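You operate a simulated robot arm through the tools that you are given. There is no shell and no other tool. Be economical: measure what you need, move in short steps, check, and stop when the job is done.

You run a simulated robot arm. Do the job below in one go: nothing can be reset, and whatever is moved stays where it is left.

Task
Press the on key of the tray scale to switch it on. Then take the case and put it on the top of the far left bench. Then switch the red switch on. Then take the 30 ml carton from the top of the far left bench and put it on top of the box there. Then put the green pad on the top of the far left bench away on the shelf of the square table. Then press the on key of the grey scale to switch it on. Then press the red plunger three times. Then take the keypad from the top of the long table and leave it on the lower shelf of the short table. Then shut the packs drawer. Then fetch the tub from the top of the long table and set it on the platform of the tall scale. Then open the bottom cabinet drawer. Keep to this order. Set down upright: carton.

The check looks at the end state, three seconds after you hand in, the way a careful person would. Anything else that was tipped, shoved, dropped, spilled or broken makes it a failure.

Robot
A 7-joint arm with a vacuum gripper on a trunk, on a base that drives. Base frame: it is fixed to the floor where the robot stands at the start and does not move with it; the origin is under the middle of the robot, x ahead of it, y to its left, z up; the surface under the hand at the start is at about z = 720. Lengths are in mm, angles in rad, forces in N, time in s.
Its first joint turns from -2.601 to 2.601 rad. Places, roughly: bottom cabinet drawer [3300, -700, 200]; box (16x15x9 cm) [3100, 1300, 900]; carton [3250, 1750, 1000]; case (16x10x5 cm) [3200, -300, 900]; green pad [3250, 2500, 1000]; keypad (24x12x2 cm) [-1100, -1800, 900]; lower shelf of the short table [-1200, -1000, 300]; on key of the grey scale [-900, -1400, 900]; on key of the tray scale [1100, -300, 800]; packs drawer [-900, -2200, 900]; platform of the tall scale [1200, 500, 100]; red plunger [-900, -1800, 1000]; red switch [3000, 1500, 900]; shelf of the square table (28x26 cm) [320, -920, 360]; top of the far left bench [3200, 1900, 900]; tub (24x17x10 cm) [-900, -2800, 900]. Payload 1.06 kg.
Tool frame: the origin (TCP) lies in the middle of the cups' lips, and z points out of the cups. The gripper has 1 cup of 24 mm across, covering 24 by 24 mm (tool x, y); the bellows give 8 mm. With the vacuum on, a cup seals on a smooth face that it is pressed against (1 to 4 N); it does not hold porous or soft things. The pull reaches 23 N.
Orientation is that of the tool frame in the base frame, as a unit quaternion [x, y, z, w]. With the cups facing straight down, the tool's x points along the base's -x, its y along +y and its z along -z.

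Tools
- The arm moves only by the tool nudge_tool. Its argument "increments" is a list of rows, each a list of 7 numbers: the shift along the base's x, y, z in mm, then the turn, a rotation vector about the base's x, y, z in rad, then the vacuum: 1 switches it on, 0 off. In form: [[dx, dy, dz, wx, wy, wz, vacuum], ...]. A call has 1 to 10 rows; each row shifts and turns the commanded pose from where the row before left it. Each row takes 0.2 s and may step no farther than 50 mm and 0.15 rad from the row before; otherwise, or with a gripper value out of range, the whole call is refused. A pose out of reach is approached as far as the arm can. The call stops where the force on the tool passes 40 N (or 10 N more than at its start, if that is more) or the arm is blocked; 0.2 s more then pass. The pull builds up within a second once a cup has sealed. Time passes only in rows, and 0.2 s behind the last, so rows that do not move give it time. The reply holds the time, the measured pose of the TCP, the force on the tool along the base axes and the pull of the vacuum, in the units named above and with some noise, with the torque about the TCP (base axes, N m) and any sound that the robot's microphone picked up.
- Cameras (640 x 400 px; columns grow to the right, rows downward): "scene" is now at [-22.7, 96.6, 1518.4]; the picture's right is [-0.94, -0.34, 0.00], its down [-0.27, 0.74, -0.62] and it looks along [0.21, -0.58, -0.79] (base axes); focal length 214 px, centre (320, 200). "wrist" rides on the gripper at [78, 19, -96] in the tool frame; the picture's right is [-0.24, 0.97, 0.00], its down [-0.71, -0.17, -0.69] and it looks along [-0.67, -0.16, 0.73] (tool axes); focal length 243 px, centre (320, 200). There is no depth. A picture from a camera that has moved, and an enlarged one, comes with that camera's place and axes in the base frame and with its lens. The place of the scene camera against the robot may be out by one fixed shift of up to 25 mm in any direction.
- snapshot(camera): a new picture of that camera. No time passes.
- slide_trunk(by): slides the trunk up (or, below 0, down) by that many mm; the arm and the scene camera ride with it, the base frame stays. It gives what a move gives, with no picture.
- drive_base(legs): drives the robot by 1 to 6 legs, each [ahead, turn to the left] in mm and rad, along the robot's own axes; the way and the turn of a leg run together, so that a leg with both is an arc; at most 1500 mm and 3.142 rad a leg. The arm and the cameras ride along, it lands a little off, and it stops where it bumps. It gives what a move gives.
- aim_head(pan, tilt): turns the head with the scene camera to pan (to the left, within 2.705 rad either way) and tilt (down, from -0.506 to 1.204), counted from straight ahead of the robot. It gives what a move gives.
- inspect(camera, box): a new picture of the part [left, top, right, bottom] of that camera's present view, enlarged. No time passes.
- close_job(): hands the job in; it is judged then, once.

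Work in short steps. Places have to be worked out from the pictures, the camera data and where the tool is seen: move nearer, look again, correct. Check each grasp and each placing, and mend what went wrong. You have 483 turns and 220 pictures in all, those below and enlarged ones among them. Switch the vacuum off and draw the arm clear of the work before you hand the job in, unless the task says otherwise; then end with one line.

The tools are called after "Call:" as a command line: name --pt "numbers of a row" for each row, then --argument value for the rest, lists and objects as JSON in quotes. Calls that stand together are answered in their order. nudge_tool: Moves the arm, as the interface text tells. Its arguments: {"type":"object","properties":{"increments":{"type":"array"}},"required":["increments"]} The other tools are called the same way: slide_trunk (by) slides the trunk up or down; drive_base (legs) drives the base; aim_head (pan, tilt) turns the head that bears the scene camera; snapshot (camera) takes a picture; inspect (camera, box) takes an enlarged picture of a part of a camera's view; close_job () hands the job in.

At the start:

```text
t: 0.0
ee_pos: [645.6, -287.1, 1046.5]
orientation: [0.0, 1.0, 0.0, 0.0]
ft_force: [0.4, -0.4, -0.3]
ft_torque: [0.0, 0.01, 0.02]
pull: 0.3
trunk travel left (down, up): [-575.0, 135.0]
robot x, y, heading: [-2.1, -0.9, 0.0]
head pan, tilt: [-1.227, 0.908]
```

scene: 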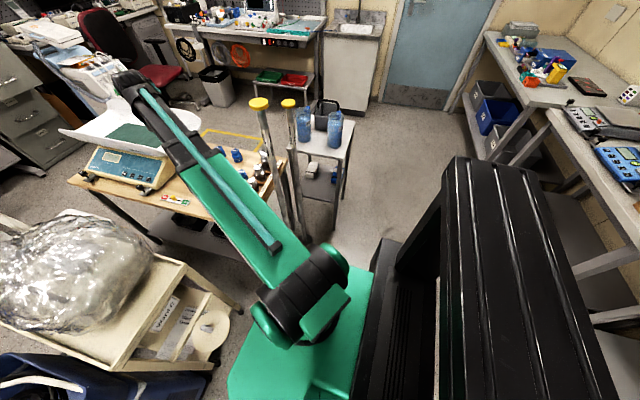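
wrist: 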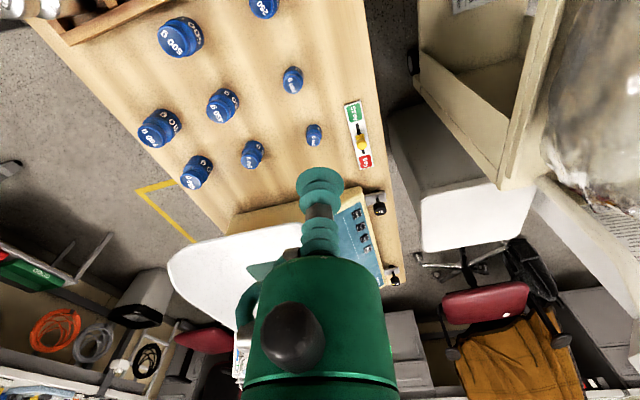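

I start by looking toward the tray scale, which should be ahead and slightly right.

Call:
aim_head --pan -0.25 --tilt 0.6

Call:
snapshot --camera "scene"

Call:
inspect --camera "wrist" --box '[220, 160, 420, 300]'

```text
t: 1.2
ee_pos: [646.0, -288.6, 1047.1]
orientation: [0.0, 1.0, -0.001, 0.0]
ft_force: [-0.2, -0.7, -0.7]
ft_torque: [0.02, 0.02, 0.0]
pull: 0.1
trunk travel left (down, up): [-575.0, 135.0]
robot x, y, heading: [1.8, -3.7, -0.003]
head pan, tilt: [-0.25, 0.6]
```

```text
217 pictures are left
camera scene: at [37.6, 145.5, 1543.7], right [-0.25, -0.97, 0.0], down [-0.55, 0.14, -0.82], along [0.8, -0.2, -0.57], focal length 214 px, centre (320, 200)
```

scene: 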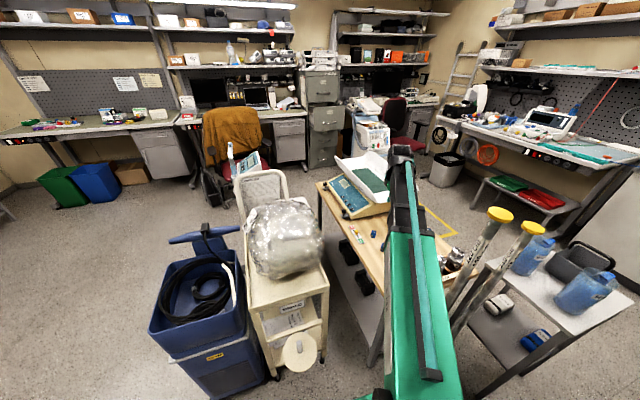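

```text
2.86 times, centred on (320, 230) of wrist
camera zoom: at [566.6, -270.0, 1141.4], right [0.24, 0.97, 0.0], down [0.71, -0.17, 0.69], along [0.67, -0.16, -0.73], focal length 693 px, centre (320, 114)
```

zoom: 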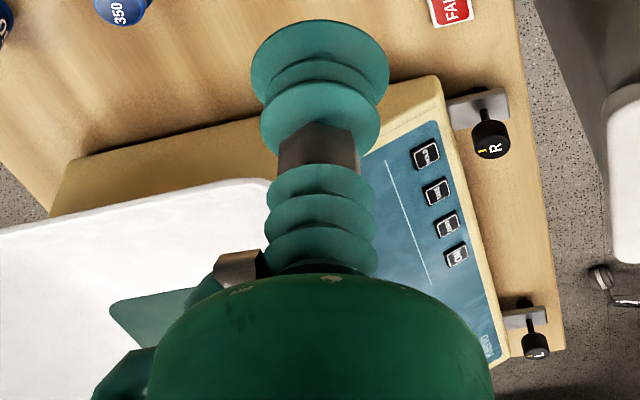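

Four keys show on the tray scale's panel. I zoom in to read the labels.

Call:
inspect --camera "wrist" --box '[335, 195, 391, 230]'

Call:
inspect --camera "wrist" --box '[335, 220, 391, 255]'

```text
11.43 times, centred on (363, 212) of wrist
camera zoom: at [566.6, -270.0, 1141.4], right [0.24, 0.97, 0.0], down [0.71, -0.17, 0.69], along [0.67, -0.16, -0.73], focal length 2773 px, centre (-171, 57)
```

zoom: 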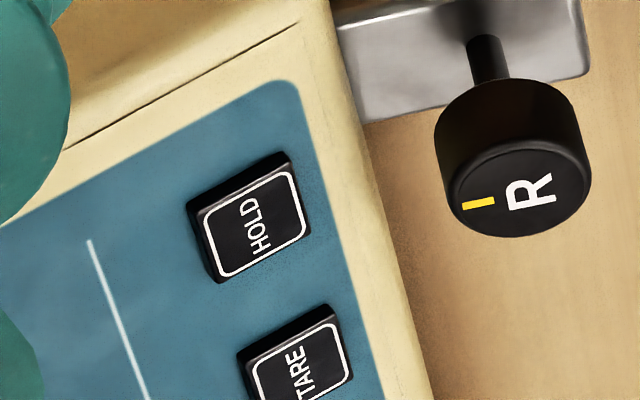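

```text
11.43 times, centred on (363, 238) of wrist
camera zoom: at [566.6, -270.0, 1141.4], right [0.24, 0.97, 0.0], down [0.71, -0.17, 0.69], along [0.67, -0.16, -0.73], focal length 2773 px, centre (-171, -229)
```

zoom: 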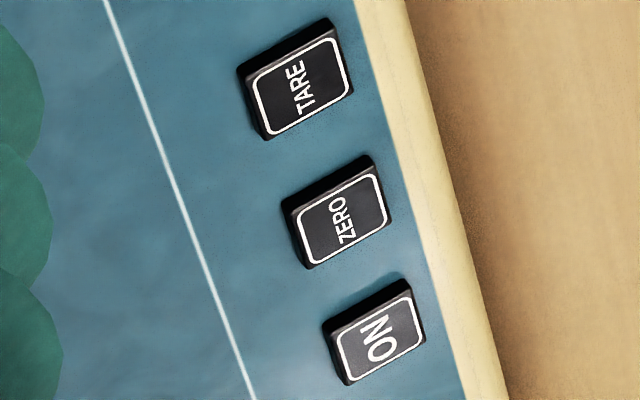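

The ON key is the far one, at roughly (1067, -272, ~800), slightly out of reach from here. I check the free space ahead of the base before driving.

Call:
aim_head --pan 0.2 --tilt 1.204

Call:
snapshot --camera "scene"

Call:
aim_head --pan -0.6 --tilt 1.1

Call:
snapshot --camera "scene"

```text
t: 2.2
ee_pos: [644.0, -287.7, 1046.8]
orientation: [0.0, 1.0, 0.0, 0.0]
ft_force: [0.1, 0.7, 0.6]
ft_torque: [0.0, 0.0, -0.01]
pull: 0.0
trunk travel left (down, up): [-575.0, 135.0]
robot x, y, heading: [-1.3, 1.3, -0.005]
head pan, tilt: [0.201, 1.201]
```

```text
213 pictures are left
camera scene: at [6.8, 178.5, 1499.1], right [0.2, -0.98, 0.0], down [-0.91, -0.19, -0.36], along [0.36, 0.07, -0.93], focal length 214 px, centre (320, 200)
```

scene: 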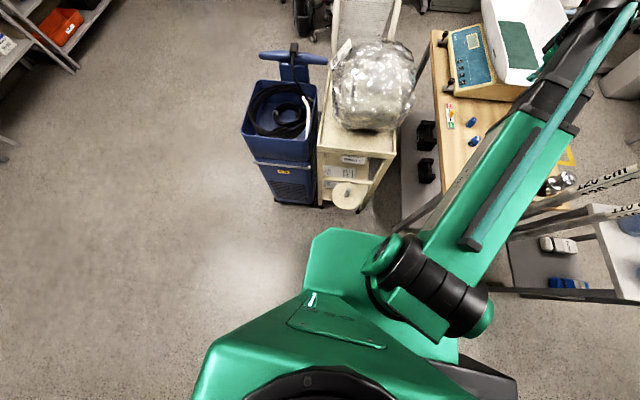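

```text
t: 3.4
ee_pos: [645.0, -288.3, 1045.6]
orientation: [0.0, 1.0, 0.001, 0.0]
ft_force: [-1.4, 0.2, -0.2]
ft_torque: [0.02, 0.02, -0.02]
pull: 0.1
trunk travel left (down, up): [-575.0, 135.0]
robot x, y, heading: [-1.6, -0.3, -0.0]
head pan, tilt: [-0.6, 1.1]
```

```text
212 pictures are left
camera scene: at [4.1, 131.8, 1505.0], right [-0.56, -0.83, 0.0], down [-0.74, 0.5, -0.45], along [0.37, -0.26, -0.89], focal length 214 px, centre (320, 200)
```

scene: 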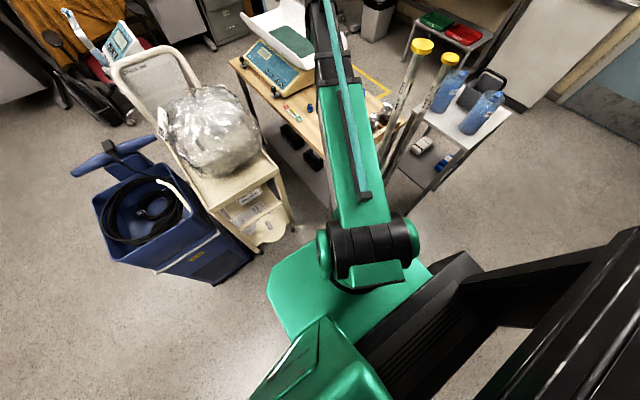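

The base front seems to be near x≈300 and the cart/table legs start near x≈460–550. I drive ahead 80 mm and re-look.

Call:
drive_base --legs '[[80, 0]]'

Call:
aim_head --pan 0.2 --tilt 1.0

Call:
snapshot --camera "scene"

Call:
inspect --camera "wrist" --box '[300, 140, 460, 240]'

```text
t: 4.4
ee_pos: [726.6, -288.6, 1046.8]
orientation: [0.0, 1.0, 0.001, 0.0]
ft_force: [-0.1, -0.7, 0.7]
ft_torque: [0.01, 0.01, -0.03]
pull: 0.1
trunk travel left (down, up): [-575.0, 135.0]
robot x, y, heading: [84.4, -1.6, -0.0]
head pan, tilt: [-0.6, 1.1]
```

```text
t: 5.6
ee_pos: [728.2, -289.3, 1046.9]
orientation: [-0.001, 1.0, 0.0, 0.0]
ft_force: [-0.3, 0.7, 0.2]
ft_torque: [-0.02, -0.01, 0.01]
pull: 0.0
trunk travel left (down, up): [-575.0, 135.0]
robot x, y, heading: [82.7, 2.2, -0.005]
head pan, tilt: [0.201, 1.0]
```

```text
211 pictures are left
camera scene: at [100.9, 181.2, 1511.7], right [0.2, -0.98, 0.0], down [-0.82, -0.17, -0.54], along [0.53, 0.11, -0.84], focal length 214 px, centre (320, 200)
```

scene: 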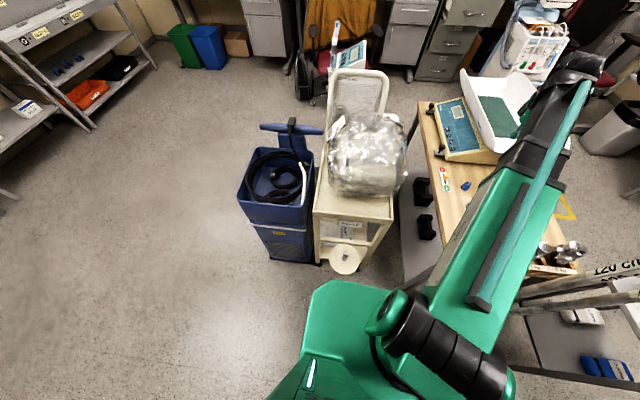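

```text
4.00 times, centred on (380, 190) of wrist
camera zoom: at [647.4, -270.0, 1141.4], right [0.23, 0.97, 0.0], down [0.71, -0.17, 0.69], along [0.67, -0.16, -0.73], focal length 970 px, centre (80, 240)
```

zoom: 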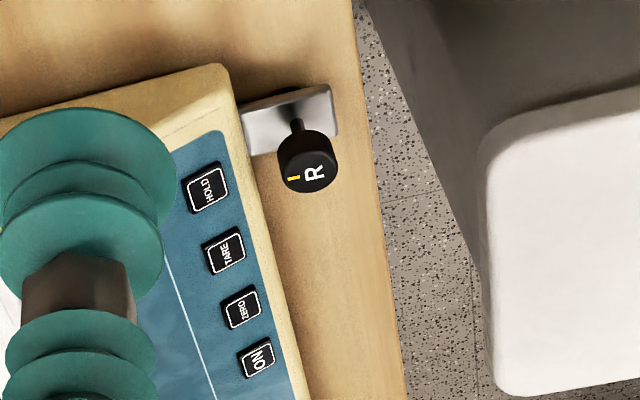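

Triangulating the two wrist views puts the ON key at about (1080, -272, 791). I check the tray's height beside it before lowering, from the scene camera.

Call:
inspect --camera "scene" --box '[410, 60, 570, 160]'

Call:
inspect --camera "scene" --box '[280, 200, 440, 300]'

```text
4.00 times, centred on (490, 110) of scene
camera zoom: at [100.9, 181.2, 1511.7], right [0.2, -0.98, 0.0], down [-0.82, -0.17, -0.54], along [0.53, 0.11, -0.84], focal length 858 px, centre (-360, 560)
```

zoom: 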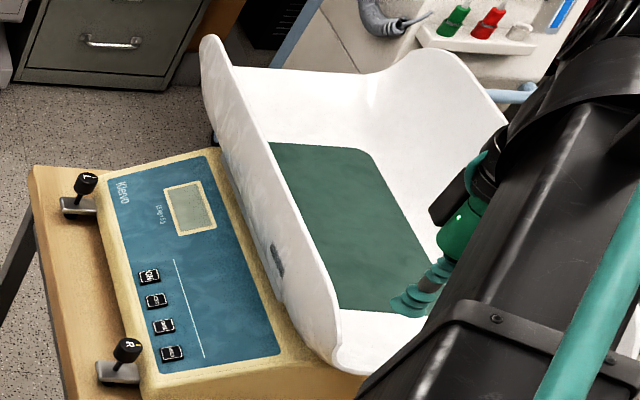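

```text
4.00 times, centred on (360, 250) of scene
camera zoom: at [100.9, 181.2, 1511.7], right [0.2, -0.98, 0.0], down [-0.82, -0.17, -0.54], along [0.53, 0.11, -0.84], focal length 858 px, centre (160, 0)
```

zoom: 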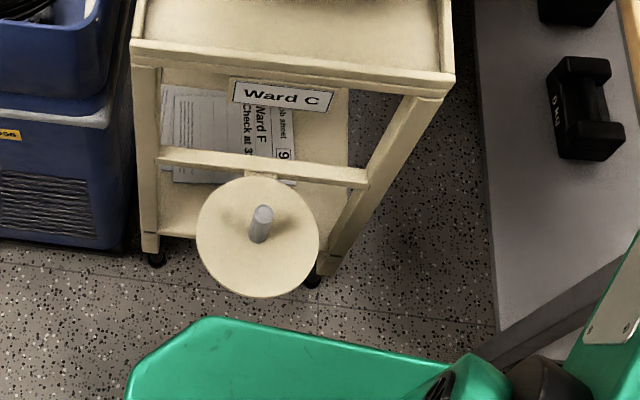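

The tray wall stays well clear of the keys. I extend the arm toward the ON key, tilting the tool outward to gain reach.

Call:
nudge_tool --pt "45 2 -5 0 0 0 0" --pt "45 2 -5 0 -0.05 0 0" --pt "45 2 -5 0 -0.05 0 0" --pt "45 2 -5 0 -0.05 0 0" --pt "45 2 -5 0 -0.05 0 0" --pt "45 2 -5 0 -0.05 0 0" --pt "45 2 -5 0 -0.05 0 0" --pt "37 2 -5 0 -0.05 0 0"

Call:
snapshot --camera "wrist"

```text
t: 7.4
ee_pos: [1080.0, -272.1, 1005.5]
orientation: [0.0, 0.985, 0.0, 0.173]
ft_force: [-0.8, -0.2, 0.3]
ft_torque: [-0.02, 0.0, 0.0]
pull: 0.1
trunk travel left (down, up): [-575.0, 135.0]
robot x, y, heading: [80.9, 1.7, 0.003]
head pan, tilt: [0.201, 1.0]
```

```text
207 pictures are left
camera wrist: at [972.7, -253.5, 1068.6], right [0.22, 0.97, 0.08], down [0.43, -0.17, 0.89], along [0.88, -0.16, -0.46], focal length 243 px, centre (320, 200)
```

wrist: 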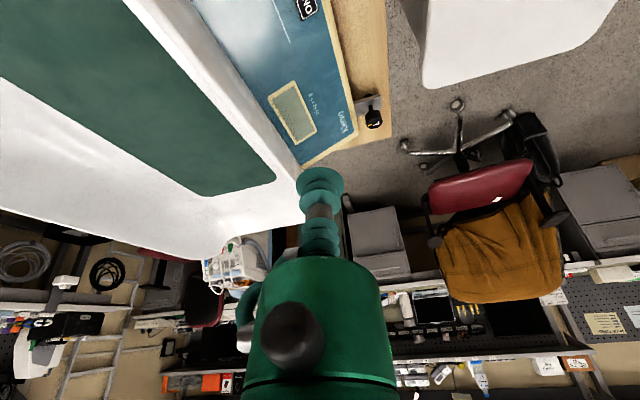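

The arm reaches it. I descend to ~z 830 and check alignment.

Call:
nudge_tool --pt "0 0 -45 0 0 0 0" --pt "0 0 -45 0 0 0 0" --pt "0 0 -45 0 0 0 0" --pt "0 0 -35 0 0 0 0"

Call:
snapshot --camera "wrist"

Call:
inspect --camera "scene" --box '[410, 60, 570, 160]'

```text
t: 8.4
ee_pos: [1080.0, -273.6, 835.8]
orientation: [-0.001, 0.985, 0.001, 0.174]
ft_force: [0.4, -0.3, -0.1]
ft_torque: [0.04, 0.02, 0.04]
pull: 0.1
trunk travel left (down, up): [-575.0, 135.0]
robot x, y, heading: [81.9, 2.6, -0.002]
head pan, tilt: [0.201, 1.0]
```

```text
206 pictures are left
camera wrist: at [971.4, -254.7, 898.2], right [0.22, 0.97, 0.08], down [0.43, -0.17, 0.89], along [0.88, -0.16, -0.46], focal length 243 px, centre (320, 200)
```

wrist: 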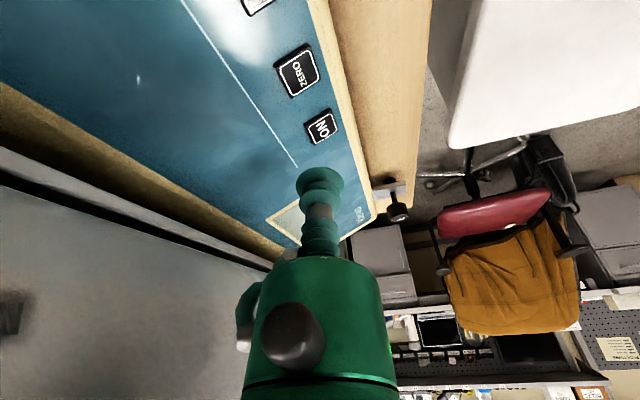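

```text
4.00 times, centred on (490, 110) of scene
camera zoom: at [101.1, 181.2, 1511.7], right [0.2, -0.98, 0.0], down [-0.82, -0.17, -0.54], along [0.53, 0.11, -0.84], focal length 858 px, centre (-360, 560)
```

zoom: 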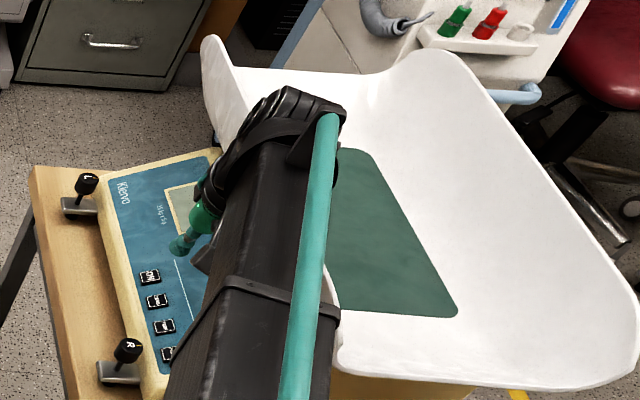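

Readings agree: ON at ≈(1082, -271, 791), cup above it at z 836. I lower in small steps until it clicks.

Call:
nudge_tool --pt "1 2 -20 0 0 0 0" --pt "0 0 -12 0 0 0 0" --pt "0 0 -5 0 0 0 0" --pt "0 0 -4 0 0 0 0"

Call:
inspect --camera "wrist" --box '[240, 100, 400, 200]'

```text
t: 9.4
ee_pos: [1079.5, -270.6, 796.1]
orientation: [0.0, 0.985, 0.0, 0.174]
ft_force: [0.0, -0.5, -0.1]
ft_torque: [-0.02, 0.01, 0.01]
pull: 0.1
trunk travel left (down, up): [-575.0, 135.0]
robot x, y, heading: [79.0, 0.7, 0.003]
head pan, tilt: [0.201, 1.0]
```

```text
4.00 times, centred on (320, 150) of wrist
camera zoom: at [972.2, -251.9, 857.5], right [0.22, 0.97, 0.08], down [0.43, -0.17, 0.89], along [0.88, -0.16, -0.46], focal length 970 px, centre (320, 400)
```

zoom: 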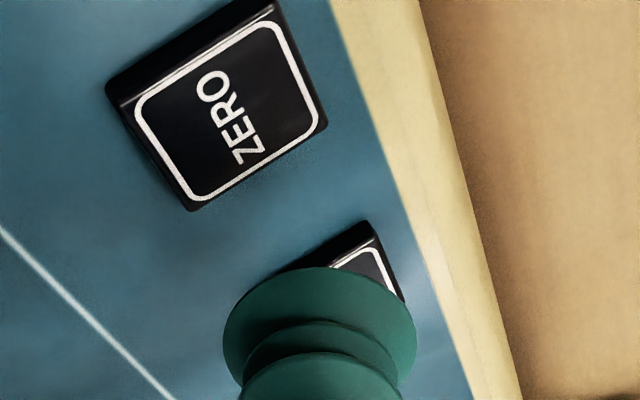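

The cup lies on the ON key, a few mm off centre; I shift +4 y and press further.

Call:
nudge_tool --pt "-1 4 -1 0 0 0 0" --pt "0 0 -4 0 0 0 0" --pt "0 0 -3 0 0 0 0" --pt "0 0 -3 0 0 0 0"

```text
t: 10.4
ee_pos: [1080.2, -266.7, 785.8]
orientation: [0.0, 0.985, 0.0, 0.174]
ft_force: [-0.5, -0.9, 0.2]
ft_torque: [0.0, 0.0, -0.01]
pull: 0.1
trunk travel left (down, up): [-575.0, 135.0]
robot x, y, heading: [83.4, -0.3, -0.001]
head pan, tilt: [0.201, 1.0]
```

No contact yet at 786; I look again.

Call:
inspect --camera "wrist" --box '[240, 100, 400, 200]'

```text
4.00 times, centred on (320, 150) of wrist
camera zoom: at [971.3, -248.0, 847.0], right [0.22, 0.97, 0.08], down [0.43, -0.17, 0.89], along [0.88, -0.16, -0.46], focal length 970 px, centre (320, 400)
```

zoom: 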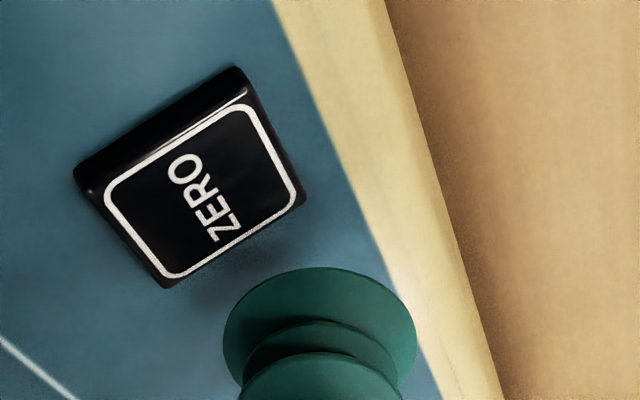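

Refined triangulation gives ON at ≈(1088, -270, 783). I adjust and continue down.

Call:
nudge_tool --pt "6 -2 0 0 0 0 0" --pt "0 0 -3 0 0 0 0" --pt "0 0 -3 0 0 0 0" --pt "0 0 -3 0 0 0 0"

```text
t: 11.4
ee_pos: [1085.1, -268.6, 774.5]
orientation: [0.0, 0.985, 0.0, 0.174]
ft_force: [0.1, 0.0, 0.6]
ft_torque: [0.0, 0.05, 0.01]
pull: 0.1
trunk travel left (down, up): [-575.0, 135.0]
robot x, y, heading: [77.5, -2.2, -0.001]
head pan, tilt: [0.201, 1.0]
```

Call:
nudge_tool --pt "0 0 -2 0 0 0 0" --pt "0 0 -2 0 0 0 0" --pt "0 0 -2 0 0 0 0"

Call:
inspect --camera "wrist" --box '[240, 100, 400, 200]'

Call:
inspect --camera "scene" --box '[430, 90, 510, 140]'

```text
t: 12.2
ee_pos: [1084.8, -267.4, 770.0]
orientation: [0.0, 0.985, -0.001, 0.174]
ft_force: [0.2, 1.2, 3.6]
ft_torque: [-0.01, 0.06, 0.01]
pull: 0.1
trunk travel left (down, up): [-575.0, 135.0]
robot x, y, heading: [80.8, 4.2, 0.002]
head pan, tilt: [0.201, 1.0]
```

```text
4.00 times, centred on (320, 150) of wrist
camera zoom: at [977.2, -249.5, 832.3], right [0.22, 0.97, 0.08], down [0.43, -0.17, 0.89], along [0.88, -0.16, -0.46], focal length 970 px, centre (320, 400)
```

zoom: 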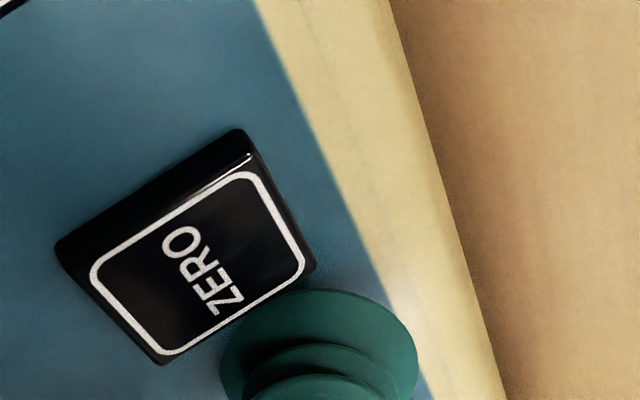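

```text
8.00 times, centred on (470, 115) of scene
camera zoom: at [100.5, 181.5, 1511.7], right [0.2, -0.98, 0.0], down [-0.82, -0.17, -0.54], along [0.53, 0.11, -0.84], focal length 1716 px, centre (-880, 880)
```

zoom: 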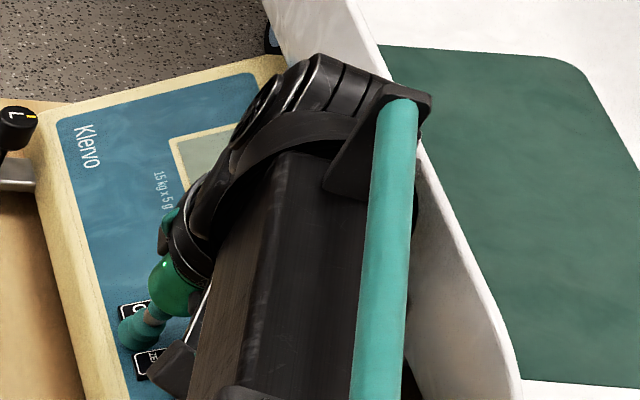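

Recomputed with contact height z≈772, ON is near x≈1104, so I'm between ZERO and ON. I lift, shift +19 x, and check.

Call:
nudge_tool --pt "0 0 15 0 0 0 0" --pt "19 -3 0 0 0 0 0"

Call:
inspect --camera "wrist" --box '[240, 100, 400, 200]'

Call:
inspect --camera "scene" --box '[430, 90, 510, 140]'

```text
t: 12.8
ee_pos: [1104.3, -271.5, 783.4]
orientation: [0.0, 0.985, 0.0, 0.174]
ft_force: [0.6, 0.7, -0.6]
ft_torque: [0.0, 0.03, 0.02]
pull: 0.1
trunk travel left (down, up): [-575.0, 135.0]
robot x, y, heading: [81.5, -3.3, 0.001]
head pan, tilt: [0.201, 1.0]
```

```text
4.00 times, centred on (320, 150) of wrist
camera zoom: at [996.9, -253.6, 846.3], right [0.22, 0.97, 0.08], down [0.43, -0.17, 0.89], along [0.87, -0.16, -0.46], focal length 970 px, centre (320, 400)
```

zoom: 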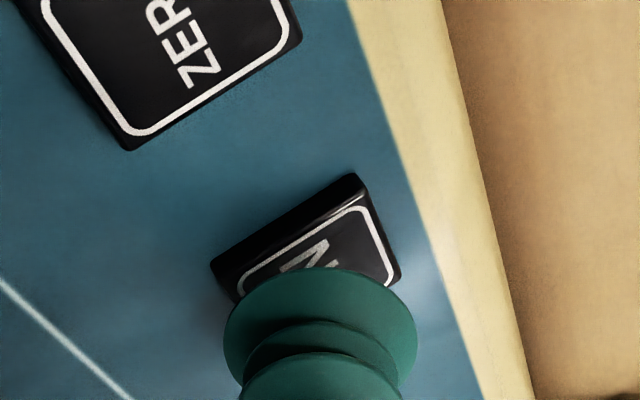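

```text
8.00 times, centred on (470, 115) of scene
camera zoom: at [101.0, 181.2, 1511.6], right [0.2, -0.98, 0.0], down [-0.82, -0.17, -0.54], along [0.53, 0.11, -0.84], focal length 1716 px, centre (-880, 880)
```

zoom: 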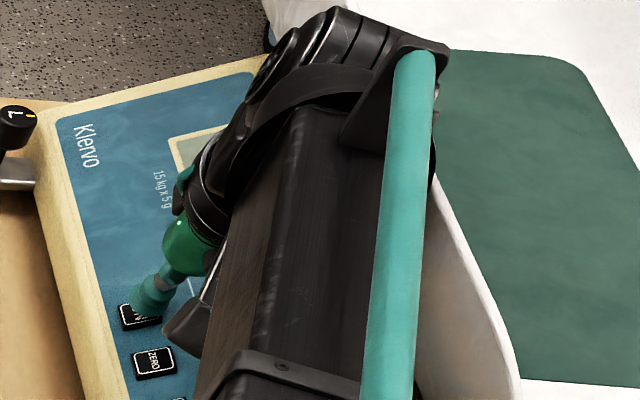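

Cup is over ON now (key centre ≈1100, -272). Press down.

Call:
nudge_tool --pt "-3 -1 -4 0 0 0 0" --pt "0 0 -4 0 0 0 0" --pt "0 0 -3 0 0 0 0" --pt "0 0 -3 0 0 0 0" --pt "0 0 -3 0 0 0 0"

```text
t: 14.0
ee_pos: [1100.7, -271.1, 768.7]
orientation: [-0.002, 0.985, 0.0, 0.174]
ft_force: [1.2, 1.3, 6.4]
ft_torque: [-0.08, 0.11, 0.02]
pull: 0.0
trunk travel left (down, up): [-575.0, 135.0]
robot x, y, heading: [78.8, -3.6, 0.0]
head pan, tilt: [0.201, 1.0]
```

Call:
nudge_tool --pt "0 0 -2 0 0 0 0" --pt "0 0 -2 0 0 0 0" --pt "0 0 0 0 0 0 0"

Call:
inspect --camera "scene" --box '[430, 90, 510, 140]'

```text
t: 14.8
ee_pos: [1099.6, -270.4, 767.1]
orientation: [-0.001, 0.985, 0.0, 0.175]
ft_force: [2.0, 9.7, 19.2]
ft_torque: [-0.29, 0.24, -0.01]
pull: 0.1
trunk travel left (down, up): [-575.0, 135.0]
robot x, y, heading: [81.5, 1.7, 0.004]
head pan, tilt: [0.201, 1.0]
```

```text
8.00 times, centred on (470, 115) of scene
camera zoom: at [98.4, 183.0, 1511.6], right [0.2, -0.98, 0.0], down [-0.82, -0.17, -0.54], along [0.53, 0.11, -0.84], focal length 1716 px, centre (-880, 880)
```

zoom: 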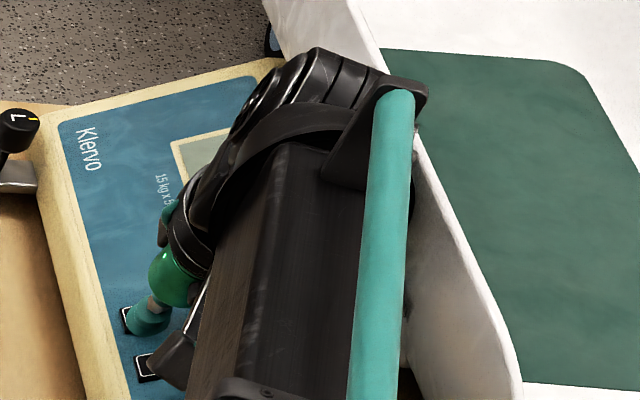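

Force has reached 19 N without any sound. I lift and look at the display.

Call:
nudge_tool --pt "0 0 20 0 0 0 0" --pt "0 0 45 0 0 0 0" --pt "0 0 45 0 0 0 0" --pt "-40 0 40 0 0 0 0"

Call:
snapshot --camera "wrist"

Call:
inspect --camera "scene" --box '[430, 90, 510, 140]'

```text
refused: row 4 steps farther than a row can; nothing moved
```

```text
197 pictures are left
camera wrist: at [992.7, -252.1, 828.4], right [0.22, 0.97, 0.08], down [0.43, -0.17, 0.89], along [0.88, -0.16, -0.45], focal length 243 px, centre (320, 200)
```

wrist: 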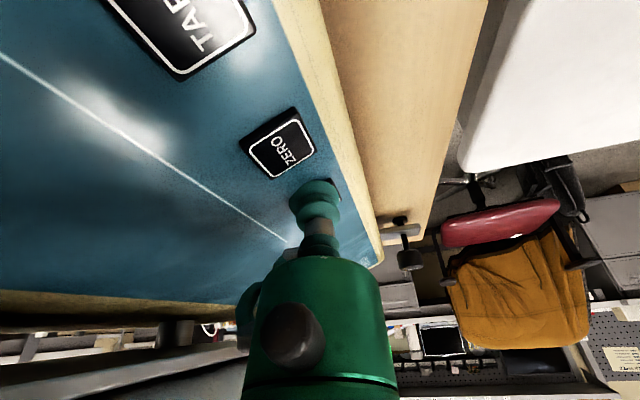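

```text
8.00 times, centred on (470, 115) of scene
camera zoom: at [98.4, 183.0, 1511.6], right [0.2, -0.98, 0.0], down [-0.82, -0.17, -0.54], along [0.53, 0.11, -0.84], focal length 1716 px, centre (-880, 880)
```

zoom: 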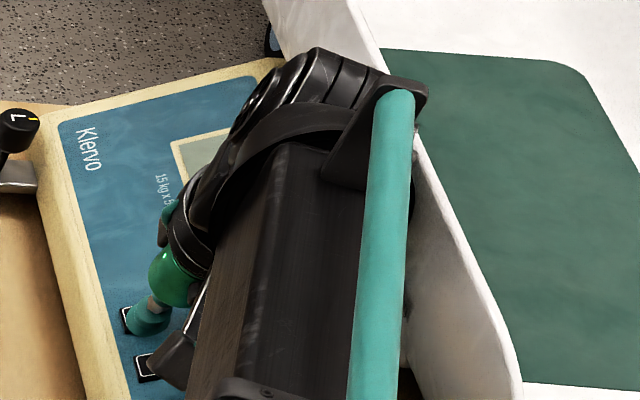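

The cup sits on ON and is compressed. I lift (smaller steps) and read the display.

Call:
nudge_tool --pt "0 0 20 0 0 0 0" --pt "0 0 45 0 0 0 0" --pt "0 0 45 0 0 0 0" --pt "-20 0 40 0 0 0 0"

Call:
snapshot --camera "wrist"

Call:
inspect --camera "scene" --box '[430, 90, 510, 140]'

```text
t: 15.8
ee_pos: [1080.1, -273.1, 914.3]
orientation: [0.0, 0.985, 0.001, 0.174]
ft_force: [-0.5, -0.3, -0.3]
ft_torque: [-0.01, -0.03, -0.02]
pull: 0.0
trunk travel left (down, up): [-575.0, 135.0]
robot x, y, heading: [81.5, 4.9, 0.002]
head pan, tilt: [0.201, 1.0]
```

```text
195 pictures are left
camera wrist: at [972.8, -254.8, 977.3], right [0.22, 0.97, 0.08], down [0.43, -0.17, 0.89], along [0.87, -0.16, -0.46], focal length 243 px, centre (320, 200)
```

wrist: 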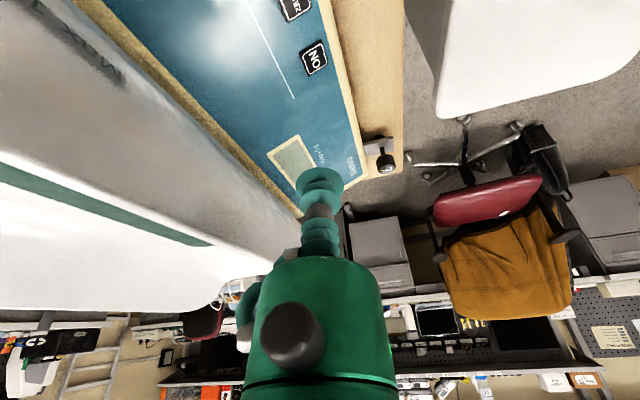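

```text
8.00 times, centred on (470, 115) of scene
camera zoom: at [100.6, 181.4, 1511.6], right [0.2, -0.98, 0.0], down [-0.82, -0.17, -0.54], along [0.53, 0.11, -0.84], focal length 1716 px, centre (-880, 880)
```

zoom: 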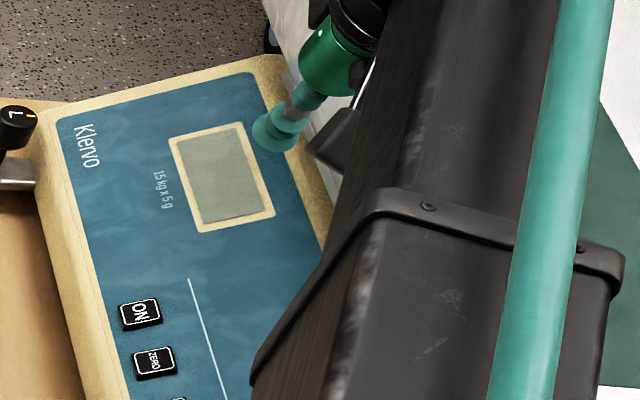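

Display still blank; reaction force shows the panel slants about 25° toward +y. I align the tool with the panel normal and press again.

Call:
nudge_tool --pt "5 0 -10 -0.1 0.05 0 0" --pt "5 0 -20 -0.1 0.05 0 0" --pt "5 0 -20 -0.1 0.05 0 0" --pt "5 0 -20 -0.1 0.05 0 0" --pt "0 0 -20 0 0 0 0"

Call:
snapshot --camera "wrist"

```text
t: 17.0
ee_pos: [1100.1, -271.8, 823.4]
orientation: [-0.034, 0.977, -0.197, 0.071]
ft_force: [0.2, 0.0, 0.0]
ft_torque: [-0.02, 0.01, 0.01]
pull: 0.1
trunk travel left (down, up): [-575.0, 135.0]
robot x, y, heading: [82.9, 1.1, -0.0]
head pan, tilt: [0.201, 1.0]
```

```text
193 pictures are left
camera wrist: at [1006.6, -226.4, 892.3], right [0.19, 0.92, -0.35], down [0.6, 0.17, 0.78], along [0.78, -0.36, -0.52], focal length 243 px, centre (320, 200)
```

wrist: 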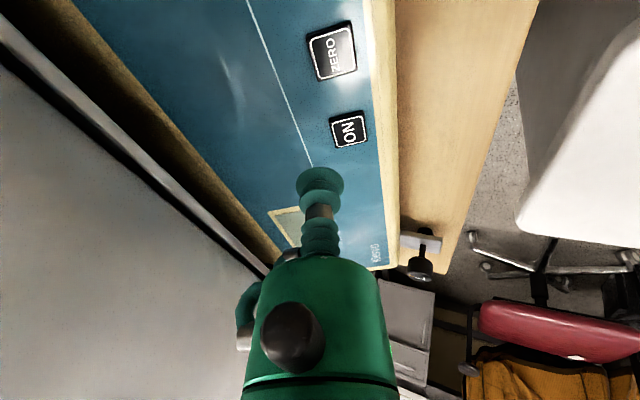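

ON at ≈(1095, -269, 773). I back off along the tool axis to line up, then press along it.

Call:
nudge_tool --pt "-12 22 -5 0 0 0 0" --pt "2.8 -7.8 -18 0 0 0 0" --pt "1.4 -3.9 -9 0 0 0 0"

Call:
inspect --camera "wrist" --box '[240, 100, 400, 200]'

Call:
inspect --camera "scene" --box '[430, 90, 510, 140]'

```text
t: 17.8
ee_pos: [1092.8, -262.3, 791.5]
orientation: [-0.034, 0.977, -0.196, 0.072]
ft_force: [0.8, 0.5, 0.9]
ft_torque: [0.0, -0.03, 0.0]
pull: 0.0
trunk travel left (down, up): [-575.0, 135.0]
robot x, y, heading: [79.7, 0.0, 0.001]
head pan, tilt: [0.201, 1.0]
```

```text
4.00 times, centred on (320, 150) of wrist
camera zoom: at [998.9, -216.5, 860.2], right [0.19, 0.92, -0.35], down [0.6, 0.17, 0.78], along [0.78, -0.36, -0.52], focal length 970 px, centre (320, 400)
```

zoom: 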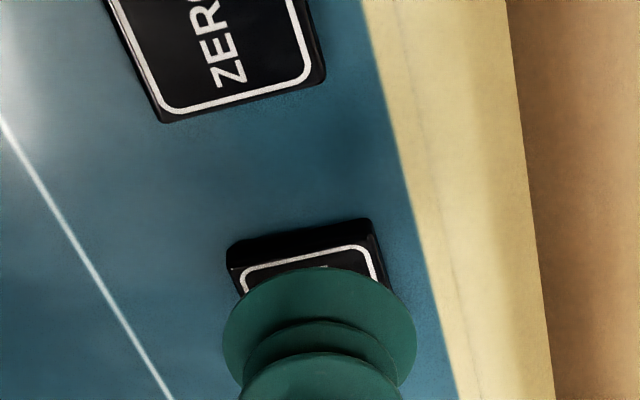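

```text
8.00 times, centred on (470, 115) of scene
camera zoom: at [101.1, 181.1, 1511.7], right [0.2, -0.98, 0.0], down [-0.82, -0.17, -0.54], along [0.53, 0.11, -0.84], focal length 1716 px, centre (-880, 880)
```

zoom: 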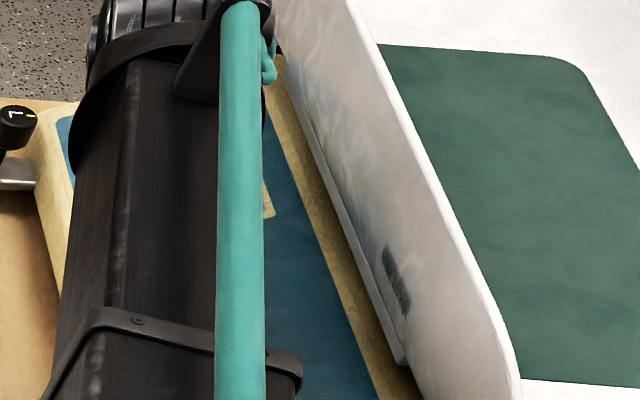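

Aligned well. Press along the tool axis in 3 mm steps.

Call:
nudge_tool --pt "1 -4 -9 0 0 0 0" --pt "0.5 -2 -4.5 0 0 0 0" --pt "0.4 -1.2 -2.7 0 0 0 0" --pt "0.4 -1.2 -2.7 0 0 0 0" --pt "0.4 -1.2 -2.7 0 0 0 0"

```text
t: 19.0
ee_pos: [1096.5, -269.4, 770.7]
orientation: [-0.035, 0.978, -0.195, 0.072]
ft_force: [0.1, 0.7, 1.1]
ft_torque: [0.01, 0.02, 0.03]
pull: 0.0
trunk travel left (down, up): [-575.0, 135.0]
robot x, y, heading: [81.2, -1.3, 0.001]
head pan, tilt: [0.201, 1.0]
heard: click
```

A click. I retract along the axis and check the display.

Call:
nudge_tool --pt "-2 8 18 0 0 0 0" --pt "0 10 35 0 0 0 0" --pt "-10 0 45 0.1 0 0 0" --pt "-20 0 45 0.1 0 0 0" --pt "-20 0 45 0.1 0 0 0" --pt "-30 0 35 0.1 0 0 0"

Call:
inspect --camera "scene" --box '[430, 90, 510, 140]'

```text
t: 20.4
ee_pos: [1012.7, -252.7, 993.3]
orientation: [-0.021, 0.997, 0.003, 0.078]
ft_force: [-0.5, -0.4, 0.3]
ft_torque: [-0.02, -0.05, 0.0]
pull: 0.0
trunk travel left (down, up): [-575.0, 135.0]
robot x, y, heading: [83.2, 0.2, 0.003]
head pan, tilt: [0.201, 1.0]
```

```text
8.00 times, centred on (470, 115) of scene
camera zoom: at [100.5, 181.2, 1511.6], right [0.2, -0.98, 0.0], down [-0.82, -0.17, -0.54], along [0.53, 0.11, -0.84], focal length 1716 px, centre (-880, 880)
```

zoom: 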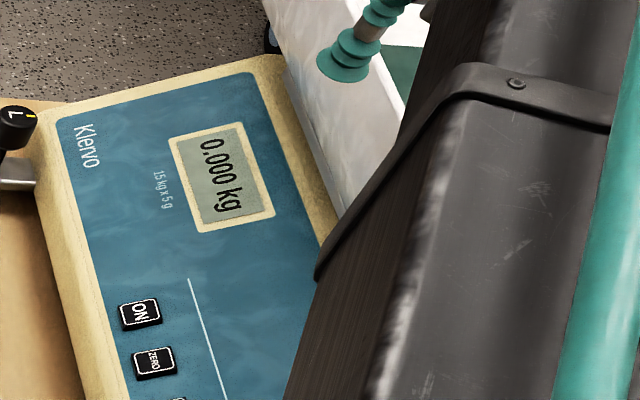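

Tray scale on (0.000 kg). Now I retract the arm for travel and survey the room for the route to the case.

Call:
nudge_tool --pt "-20 0 45 0 0.05 0 0" --pt "-20 0 45 0 0.05 0 0" --pt "-30 0 35 0 0.05 0 0" --pt "-45 5 15 0 0 0 0" --pt "-48 5 10 0 0 0 0" --pt "-48 5 0 0 0 0 0" --pt "-48 5 0 0 0 0 0" --pt "-48 5 0 0 0 0 0" --pt "-40 5 0 0 0 0 0"

Call:
aim_head --pan 0 --tilt 0.35

Call:
snapshot --camera "scene"

Call:
aim_head --pan 0.9 --tilt 0.5

Call:
snapshot --camera "scene"

```text
t: 22.4
ee_pos: [672.7, -225.8, 1142.8]
orientation: [-0.018, 1.0, 0.003, 0.008]
ft_force: [5.5, -2.4, -10.6]
ft_torque: [0.11, -0.24, 0.14]
pull: 0.1
trunk travel left (down, up): [-575.0, 135.0]
robot x, y, heading: [78.9, -0.5, 0.003]
head pan, tilt: [0.201, 1.0]
stopped in row 9: the force on the tool passed its limit at 50 N (the readings are from after the stop); the commanded pose is now the measured one
```

```text
t: 23.4
ee_pos: [671.3, -224.3, 1143.4]
orientation: [-0.017, 1.0, 0.002, 0.008]
ft_force: [9.3, -3.7, -21.3]
ft_torque: [-0.12, -0.68, 0.1]
pull: 0.1
trunk travel left (down, up): [-575.0, 135.0]
robot x, y, heading: [81.7, 2.8, -0.002]
head pan, tilt: [0.0, 0.351]
```

```text
189 pictures are left
camera scene: at [125.8, 167.5, 1566.4], right [0.0, -1.0, 0.0], down [-0.34, 0.0, -0.94], along [0.94, 0.0, -0.34], focal length 214 px, centre (320, 200)
```

scene: 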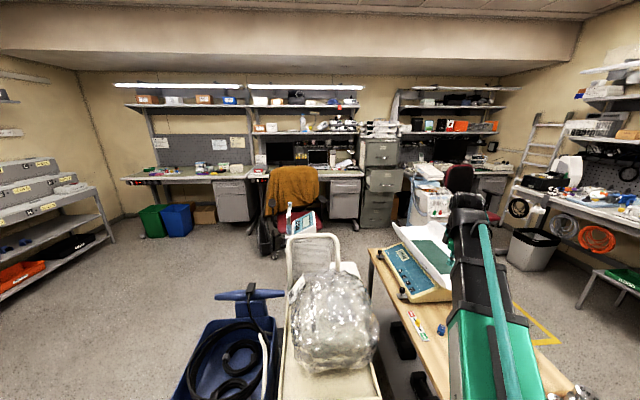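

```text
t: 24.6
ee_pos: [671.1, -223.8, 1142.0]
orientation: [-0.018, 1.0, 0.003, 0.007]
ft_force: [10.4, -4.3, -25.1]
ft_torque: [-0.08, -0.86, 0.1]
pull: 0.1
trunk travel left (down, up): [-575.0, 135.0]
robot x, y, heading: [79.5, 0.4, 0.003]
head pan, tilt: [0.901, 0.499]
```

```text
188 pictures are left
camera scene: at [89.2, 238.7, 1552.8], right [0.78, -0.62, 0.0], down [-0.3, -0.37, -0.88], along [0.55, 0.69, -0.48], focal length 214 px, centre (320, 200)
```

scene: 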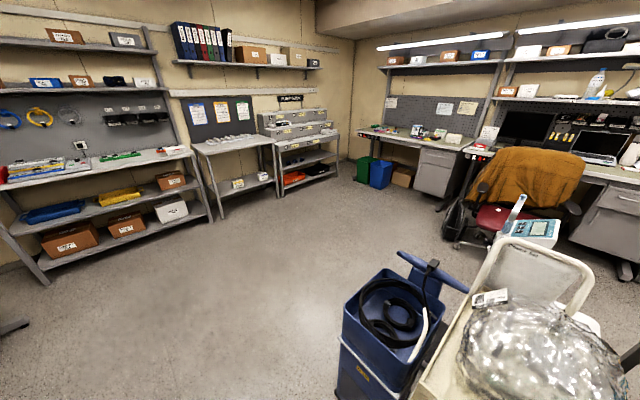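

The gripper seems to be touching the arm itself (force rising). I move it back out 45 mm.

Call:
nudge_tool --pt "40 0 0 0 0 0 0" --pt "30 0 0 0 0 0 0"

Call:
snapshot --camera "wrist"

```text
t: 25.2
ee_pos: [743.0, -225.0, 1143.5]
orientation: [-0.016, 1.0, 0.004, 0.006]
ft_force: [-0.8, 0.2, -1.1]
ft_torque: [0.03, 0.02, 0.01]
pull: 0.0
trunk travel left (down, up): [-575.0, 135.0]
robot x, y, heading: [80.3, -1.3, -0.001]
head pan, tilt: [0.901, 0.499]
```

```text
187 pictures are left
camera wrist: at [661.0, -210.0, 1237.0], right [0.2, 0.98, 0.01], down [0.7, -0.15, 0.69], along [0.68, -0.13, -0.72], focal length 243 px, centre (320, 200)
```

wrist: 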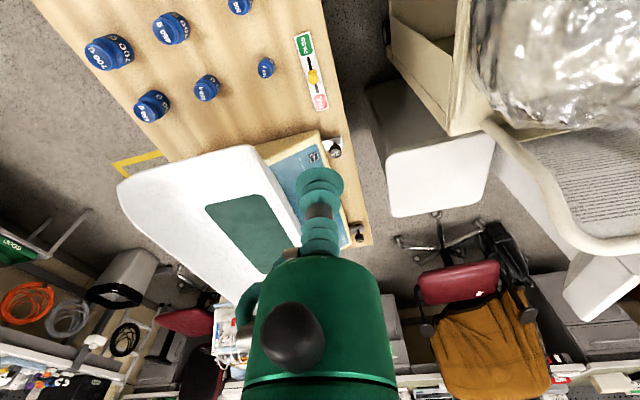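

Clear again. Before backing up I raise the trunk and look behind.

Call:
slide_trunk --by 120

Call:
aim_head --pan 2.6 --tilt 0.6

Call:
snapshot --camera "scene"

```text
t: 26.7
ee_pos: [742.8, -225.8, 1262.8]
orientation: [-0.018, 1.0, 0.002, 0.007]
ft_force: [0.0, 0.2, 0.6]
ft_torque: [-0.03, -0.04, 0.03]
pull: 0.2
trunk travel left (down, up): [-695.0, 15.0]
robot x, y, heading: [76.7, -0.5, -0.001]
head pan, tilt: [0.901, 0.499]
```

```text
t: 28.5
ee_pos: [741.3, -225.0, 1263.4]
orientation: [-0.017, 1.0, 0.002, 0.007]
ft_force: [0.0, 0.1, 0.3]
ft_torque: [0.01, 0.01, 0.0]
pull: 0.1
trunk travel left (down, up): [-695.0, 15.0]
robot x, y, heading: [76.8, 0.0, 0.0]
head pan, tilt: [2.601, 0.6]
```

```text
186 pictures are left
camera scene: at [-43.1, 213.0, 1663.7], right [0.52, 0.86, 0.0], down [0.48, -0.29, -0.83], along [-0.71, 0.43, -0.56], focal length 214 px, centre (320, 200)
```

scene: 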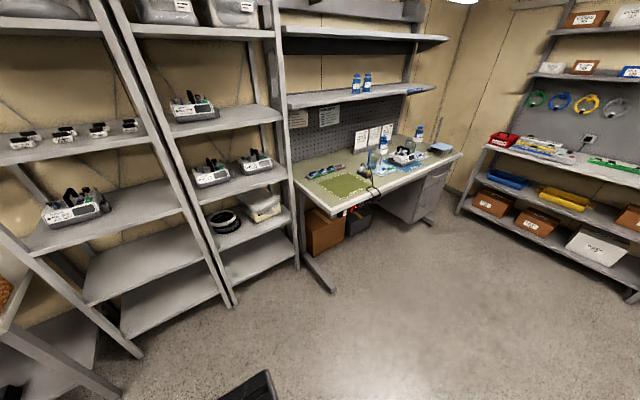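

Behind is free for a short back-up. I drive back, turn left, go along +y, and turn to face ahead again.

Call:
drive_base --legs '[[-150, 0], [0, 1.571], [1100, 0], [0, -1.571]]'

Call:
aim_head --pan -0.2 --tilt 0.6

Call:
snapshot --camera "scene"

```text
t: 42.6
ee_pos: [605.1, 872.6, 1263.6]
orientation: [-0.022, 1.0, 0.003, 0.007]
ft_force: [-0.3, -0.9, -0.2]
ft_torque: [0.02, 0.01, 0.02]
pull: 0.0
trunk travel left (down, up): [-695.0, 15.0]
robot x, y, heading: [-64.3, 1087.9, 0.019]
head pan, tilt: [2.601, 0.6]
```

```text
t: 45.1
ee_pos: [604.0, 871.9, 1263.0]
orientation: [-0.024, 1.0, 0.003, 0.007]
ft_force: [-0.2, 1.0, 0.0]
ft_torque: [0.05, 0.02, 0.01]
pull: 0.1
trunk travel left (down, up): [-695.0, 15.0]
robot x, y, heading: [-60.0, 1089.7, 0.011]
head pan, tilt: [-0.201, 0.6]
```

```text
185 pictures are left
camera scene: at [-23.1, 1238.8, 1663.7], right [-0.19, -0.98, 0.0], down [-0.56, 0.1, -0.83], along [0.81, -0.15, -0.56], focal length 214 px, centre (320, 200)
```

scene: 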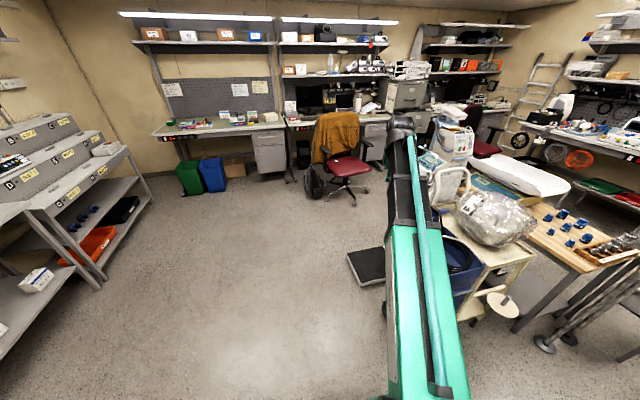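

The lane at y≈1090 is clear; the tall scale's platform reaches y≈730, the chair sits near (2430, 380). I drive ahead to x≈1750, then cross to y≈-400.

Call:
drive_base --legs '[[900, -0.01], [910, 0], [0, -1.571]]'

Call:
aim_head --pan 0.3 --tilt 0.7

Call:
snapshot --camera "scene"

```text
t: 58.0
ee_pos: [1532.2, 450.1, 1263.5]
orientation: [0.693, 0.721, -0.003, 0.007]
ft_force: [-0.5, -0.4, 0.1]
ft_torque: [0.0, -0.01, -0.01]
pull: 0.1
trunk travel left (down, up): [-695.0, 15.0]
robot x, y, heading: [1753.1, 1112.7, -1.565]
head pan, tilt: [-0.201, 0.6]
```

```text
t: 59.0
ee_pos: [1533.1, 450.4, 1263.4]
orientation: [0.692, 0.722, -0.003, 0.007]
ft_force: [0.9, -0.3, 0.0]
ft_torque: [-0.03, 0.0, -0.02]
pull: 0.1
trunk travel left (down, up): [-695.0, 15.0]
robot x, y, heading: [1753.7, 1112.9, -1.567]
head pan, tilt: [0.3, 0.7]
```

```text
184 pictures are left
camera scene: at [1945.6, 1074.9, 1655.1], right [-0.95, -0.3, 0.0], down [-0.19, 0.61, -0.77], along [0.23, -0.73, -0.64], focal length 214 px, centre (320, 200)
```

scene: 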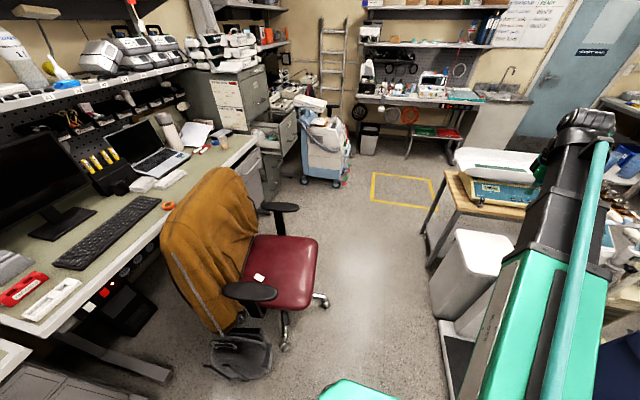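

Clear lane. Drive on to y≈-400 and turn to face the bench.

Call:
drive_base --legs '[[755, 0], [755, 0], [0, 1.571]]'

Call:
aim_head --pan 0.0 --tilt 0.6

Call:
snapshot --camera "scene"

```text
t: 70.6
ee_pos: [2422.4, -617.4, 1262.8]
orientation: [-0.025, 1.0, 0.003, 0.007]
ft_force: [0.0, -0.5, 0.3]
ft_torque: [0.02, -0.01, 0.0]
pull: 0.0
trunk travel left (down, up): [-695.0, 15.0]
robot x, y, heading: [1756.7, -372.0, 0.011]
head pan, tilt: [0.3, 0.7]
```

```text
t: 71.4
ee_pos: [2421.4, -617.9, 1263.5]
orientation: [-0.024, 1.0, 0.002, 0.007]
ft_force: [0.2, 0.7, -0.5]
ft_torque: [0.01, -0.01, -0.03]
pull: 0.0
trunk travel left (down, up): [-695.0, 15.0]
robot x, y, heading: [1757.5, -371.6, 0.011]
head pan, tilt: [0.0, 0.6]
```

```text
183 pictures are left
camera scene: at [1795.4, -202.4, 1663.6], right [0.01, -1.0, 0.0], down [-0.57, -0.01, -0.82], along [0.82, 0.01, -0.57], focal length 214 px, centre (320, 200)
```

scene: 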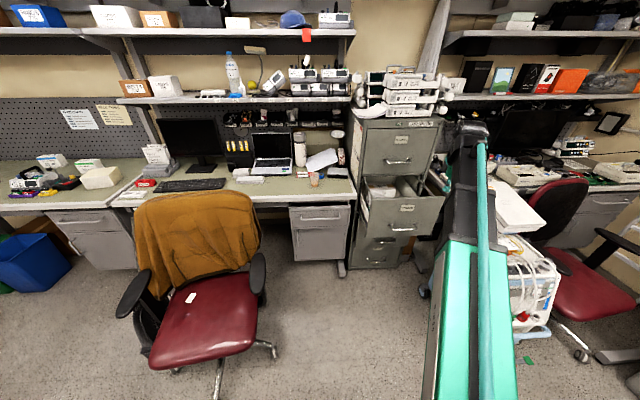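

I zoom on the desk area for the case.

Call:
inspect --camera "scene" --box '[230, 130, 390, 230]'

```text
4.00 times, centred on (310, 180) of scene
camera zoom: at [1795.4, -202.4, 1663.6], right [0.01, -1.0, 0.0], down [-0.57, -0.01, -0.82], along [0.82, 0.01, -0.57], focal length 858 px, centre (360, 280)
```

zoom: 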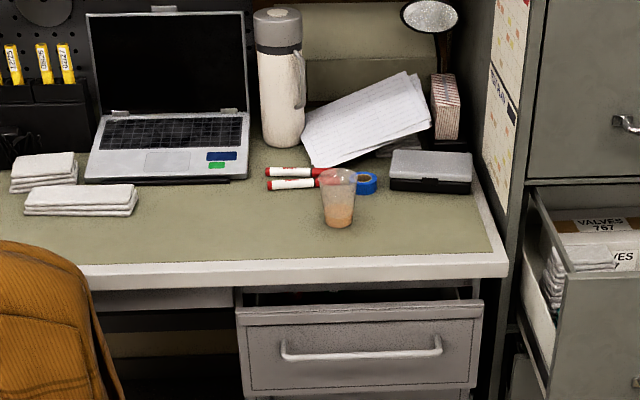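

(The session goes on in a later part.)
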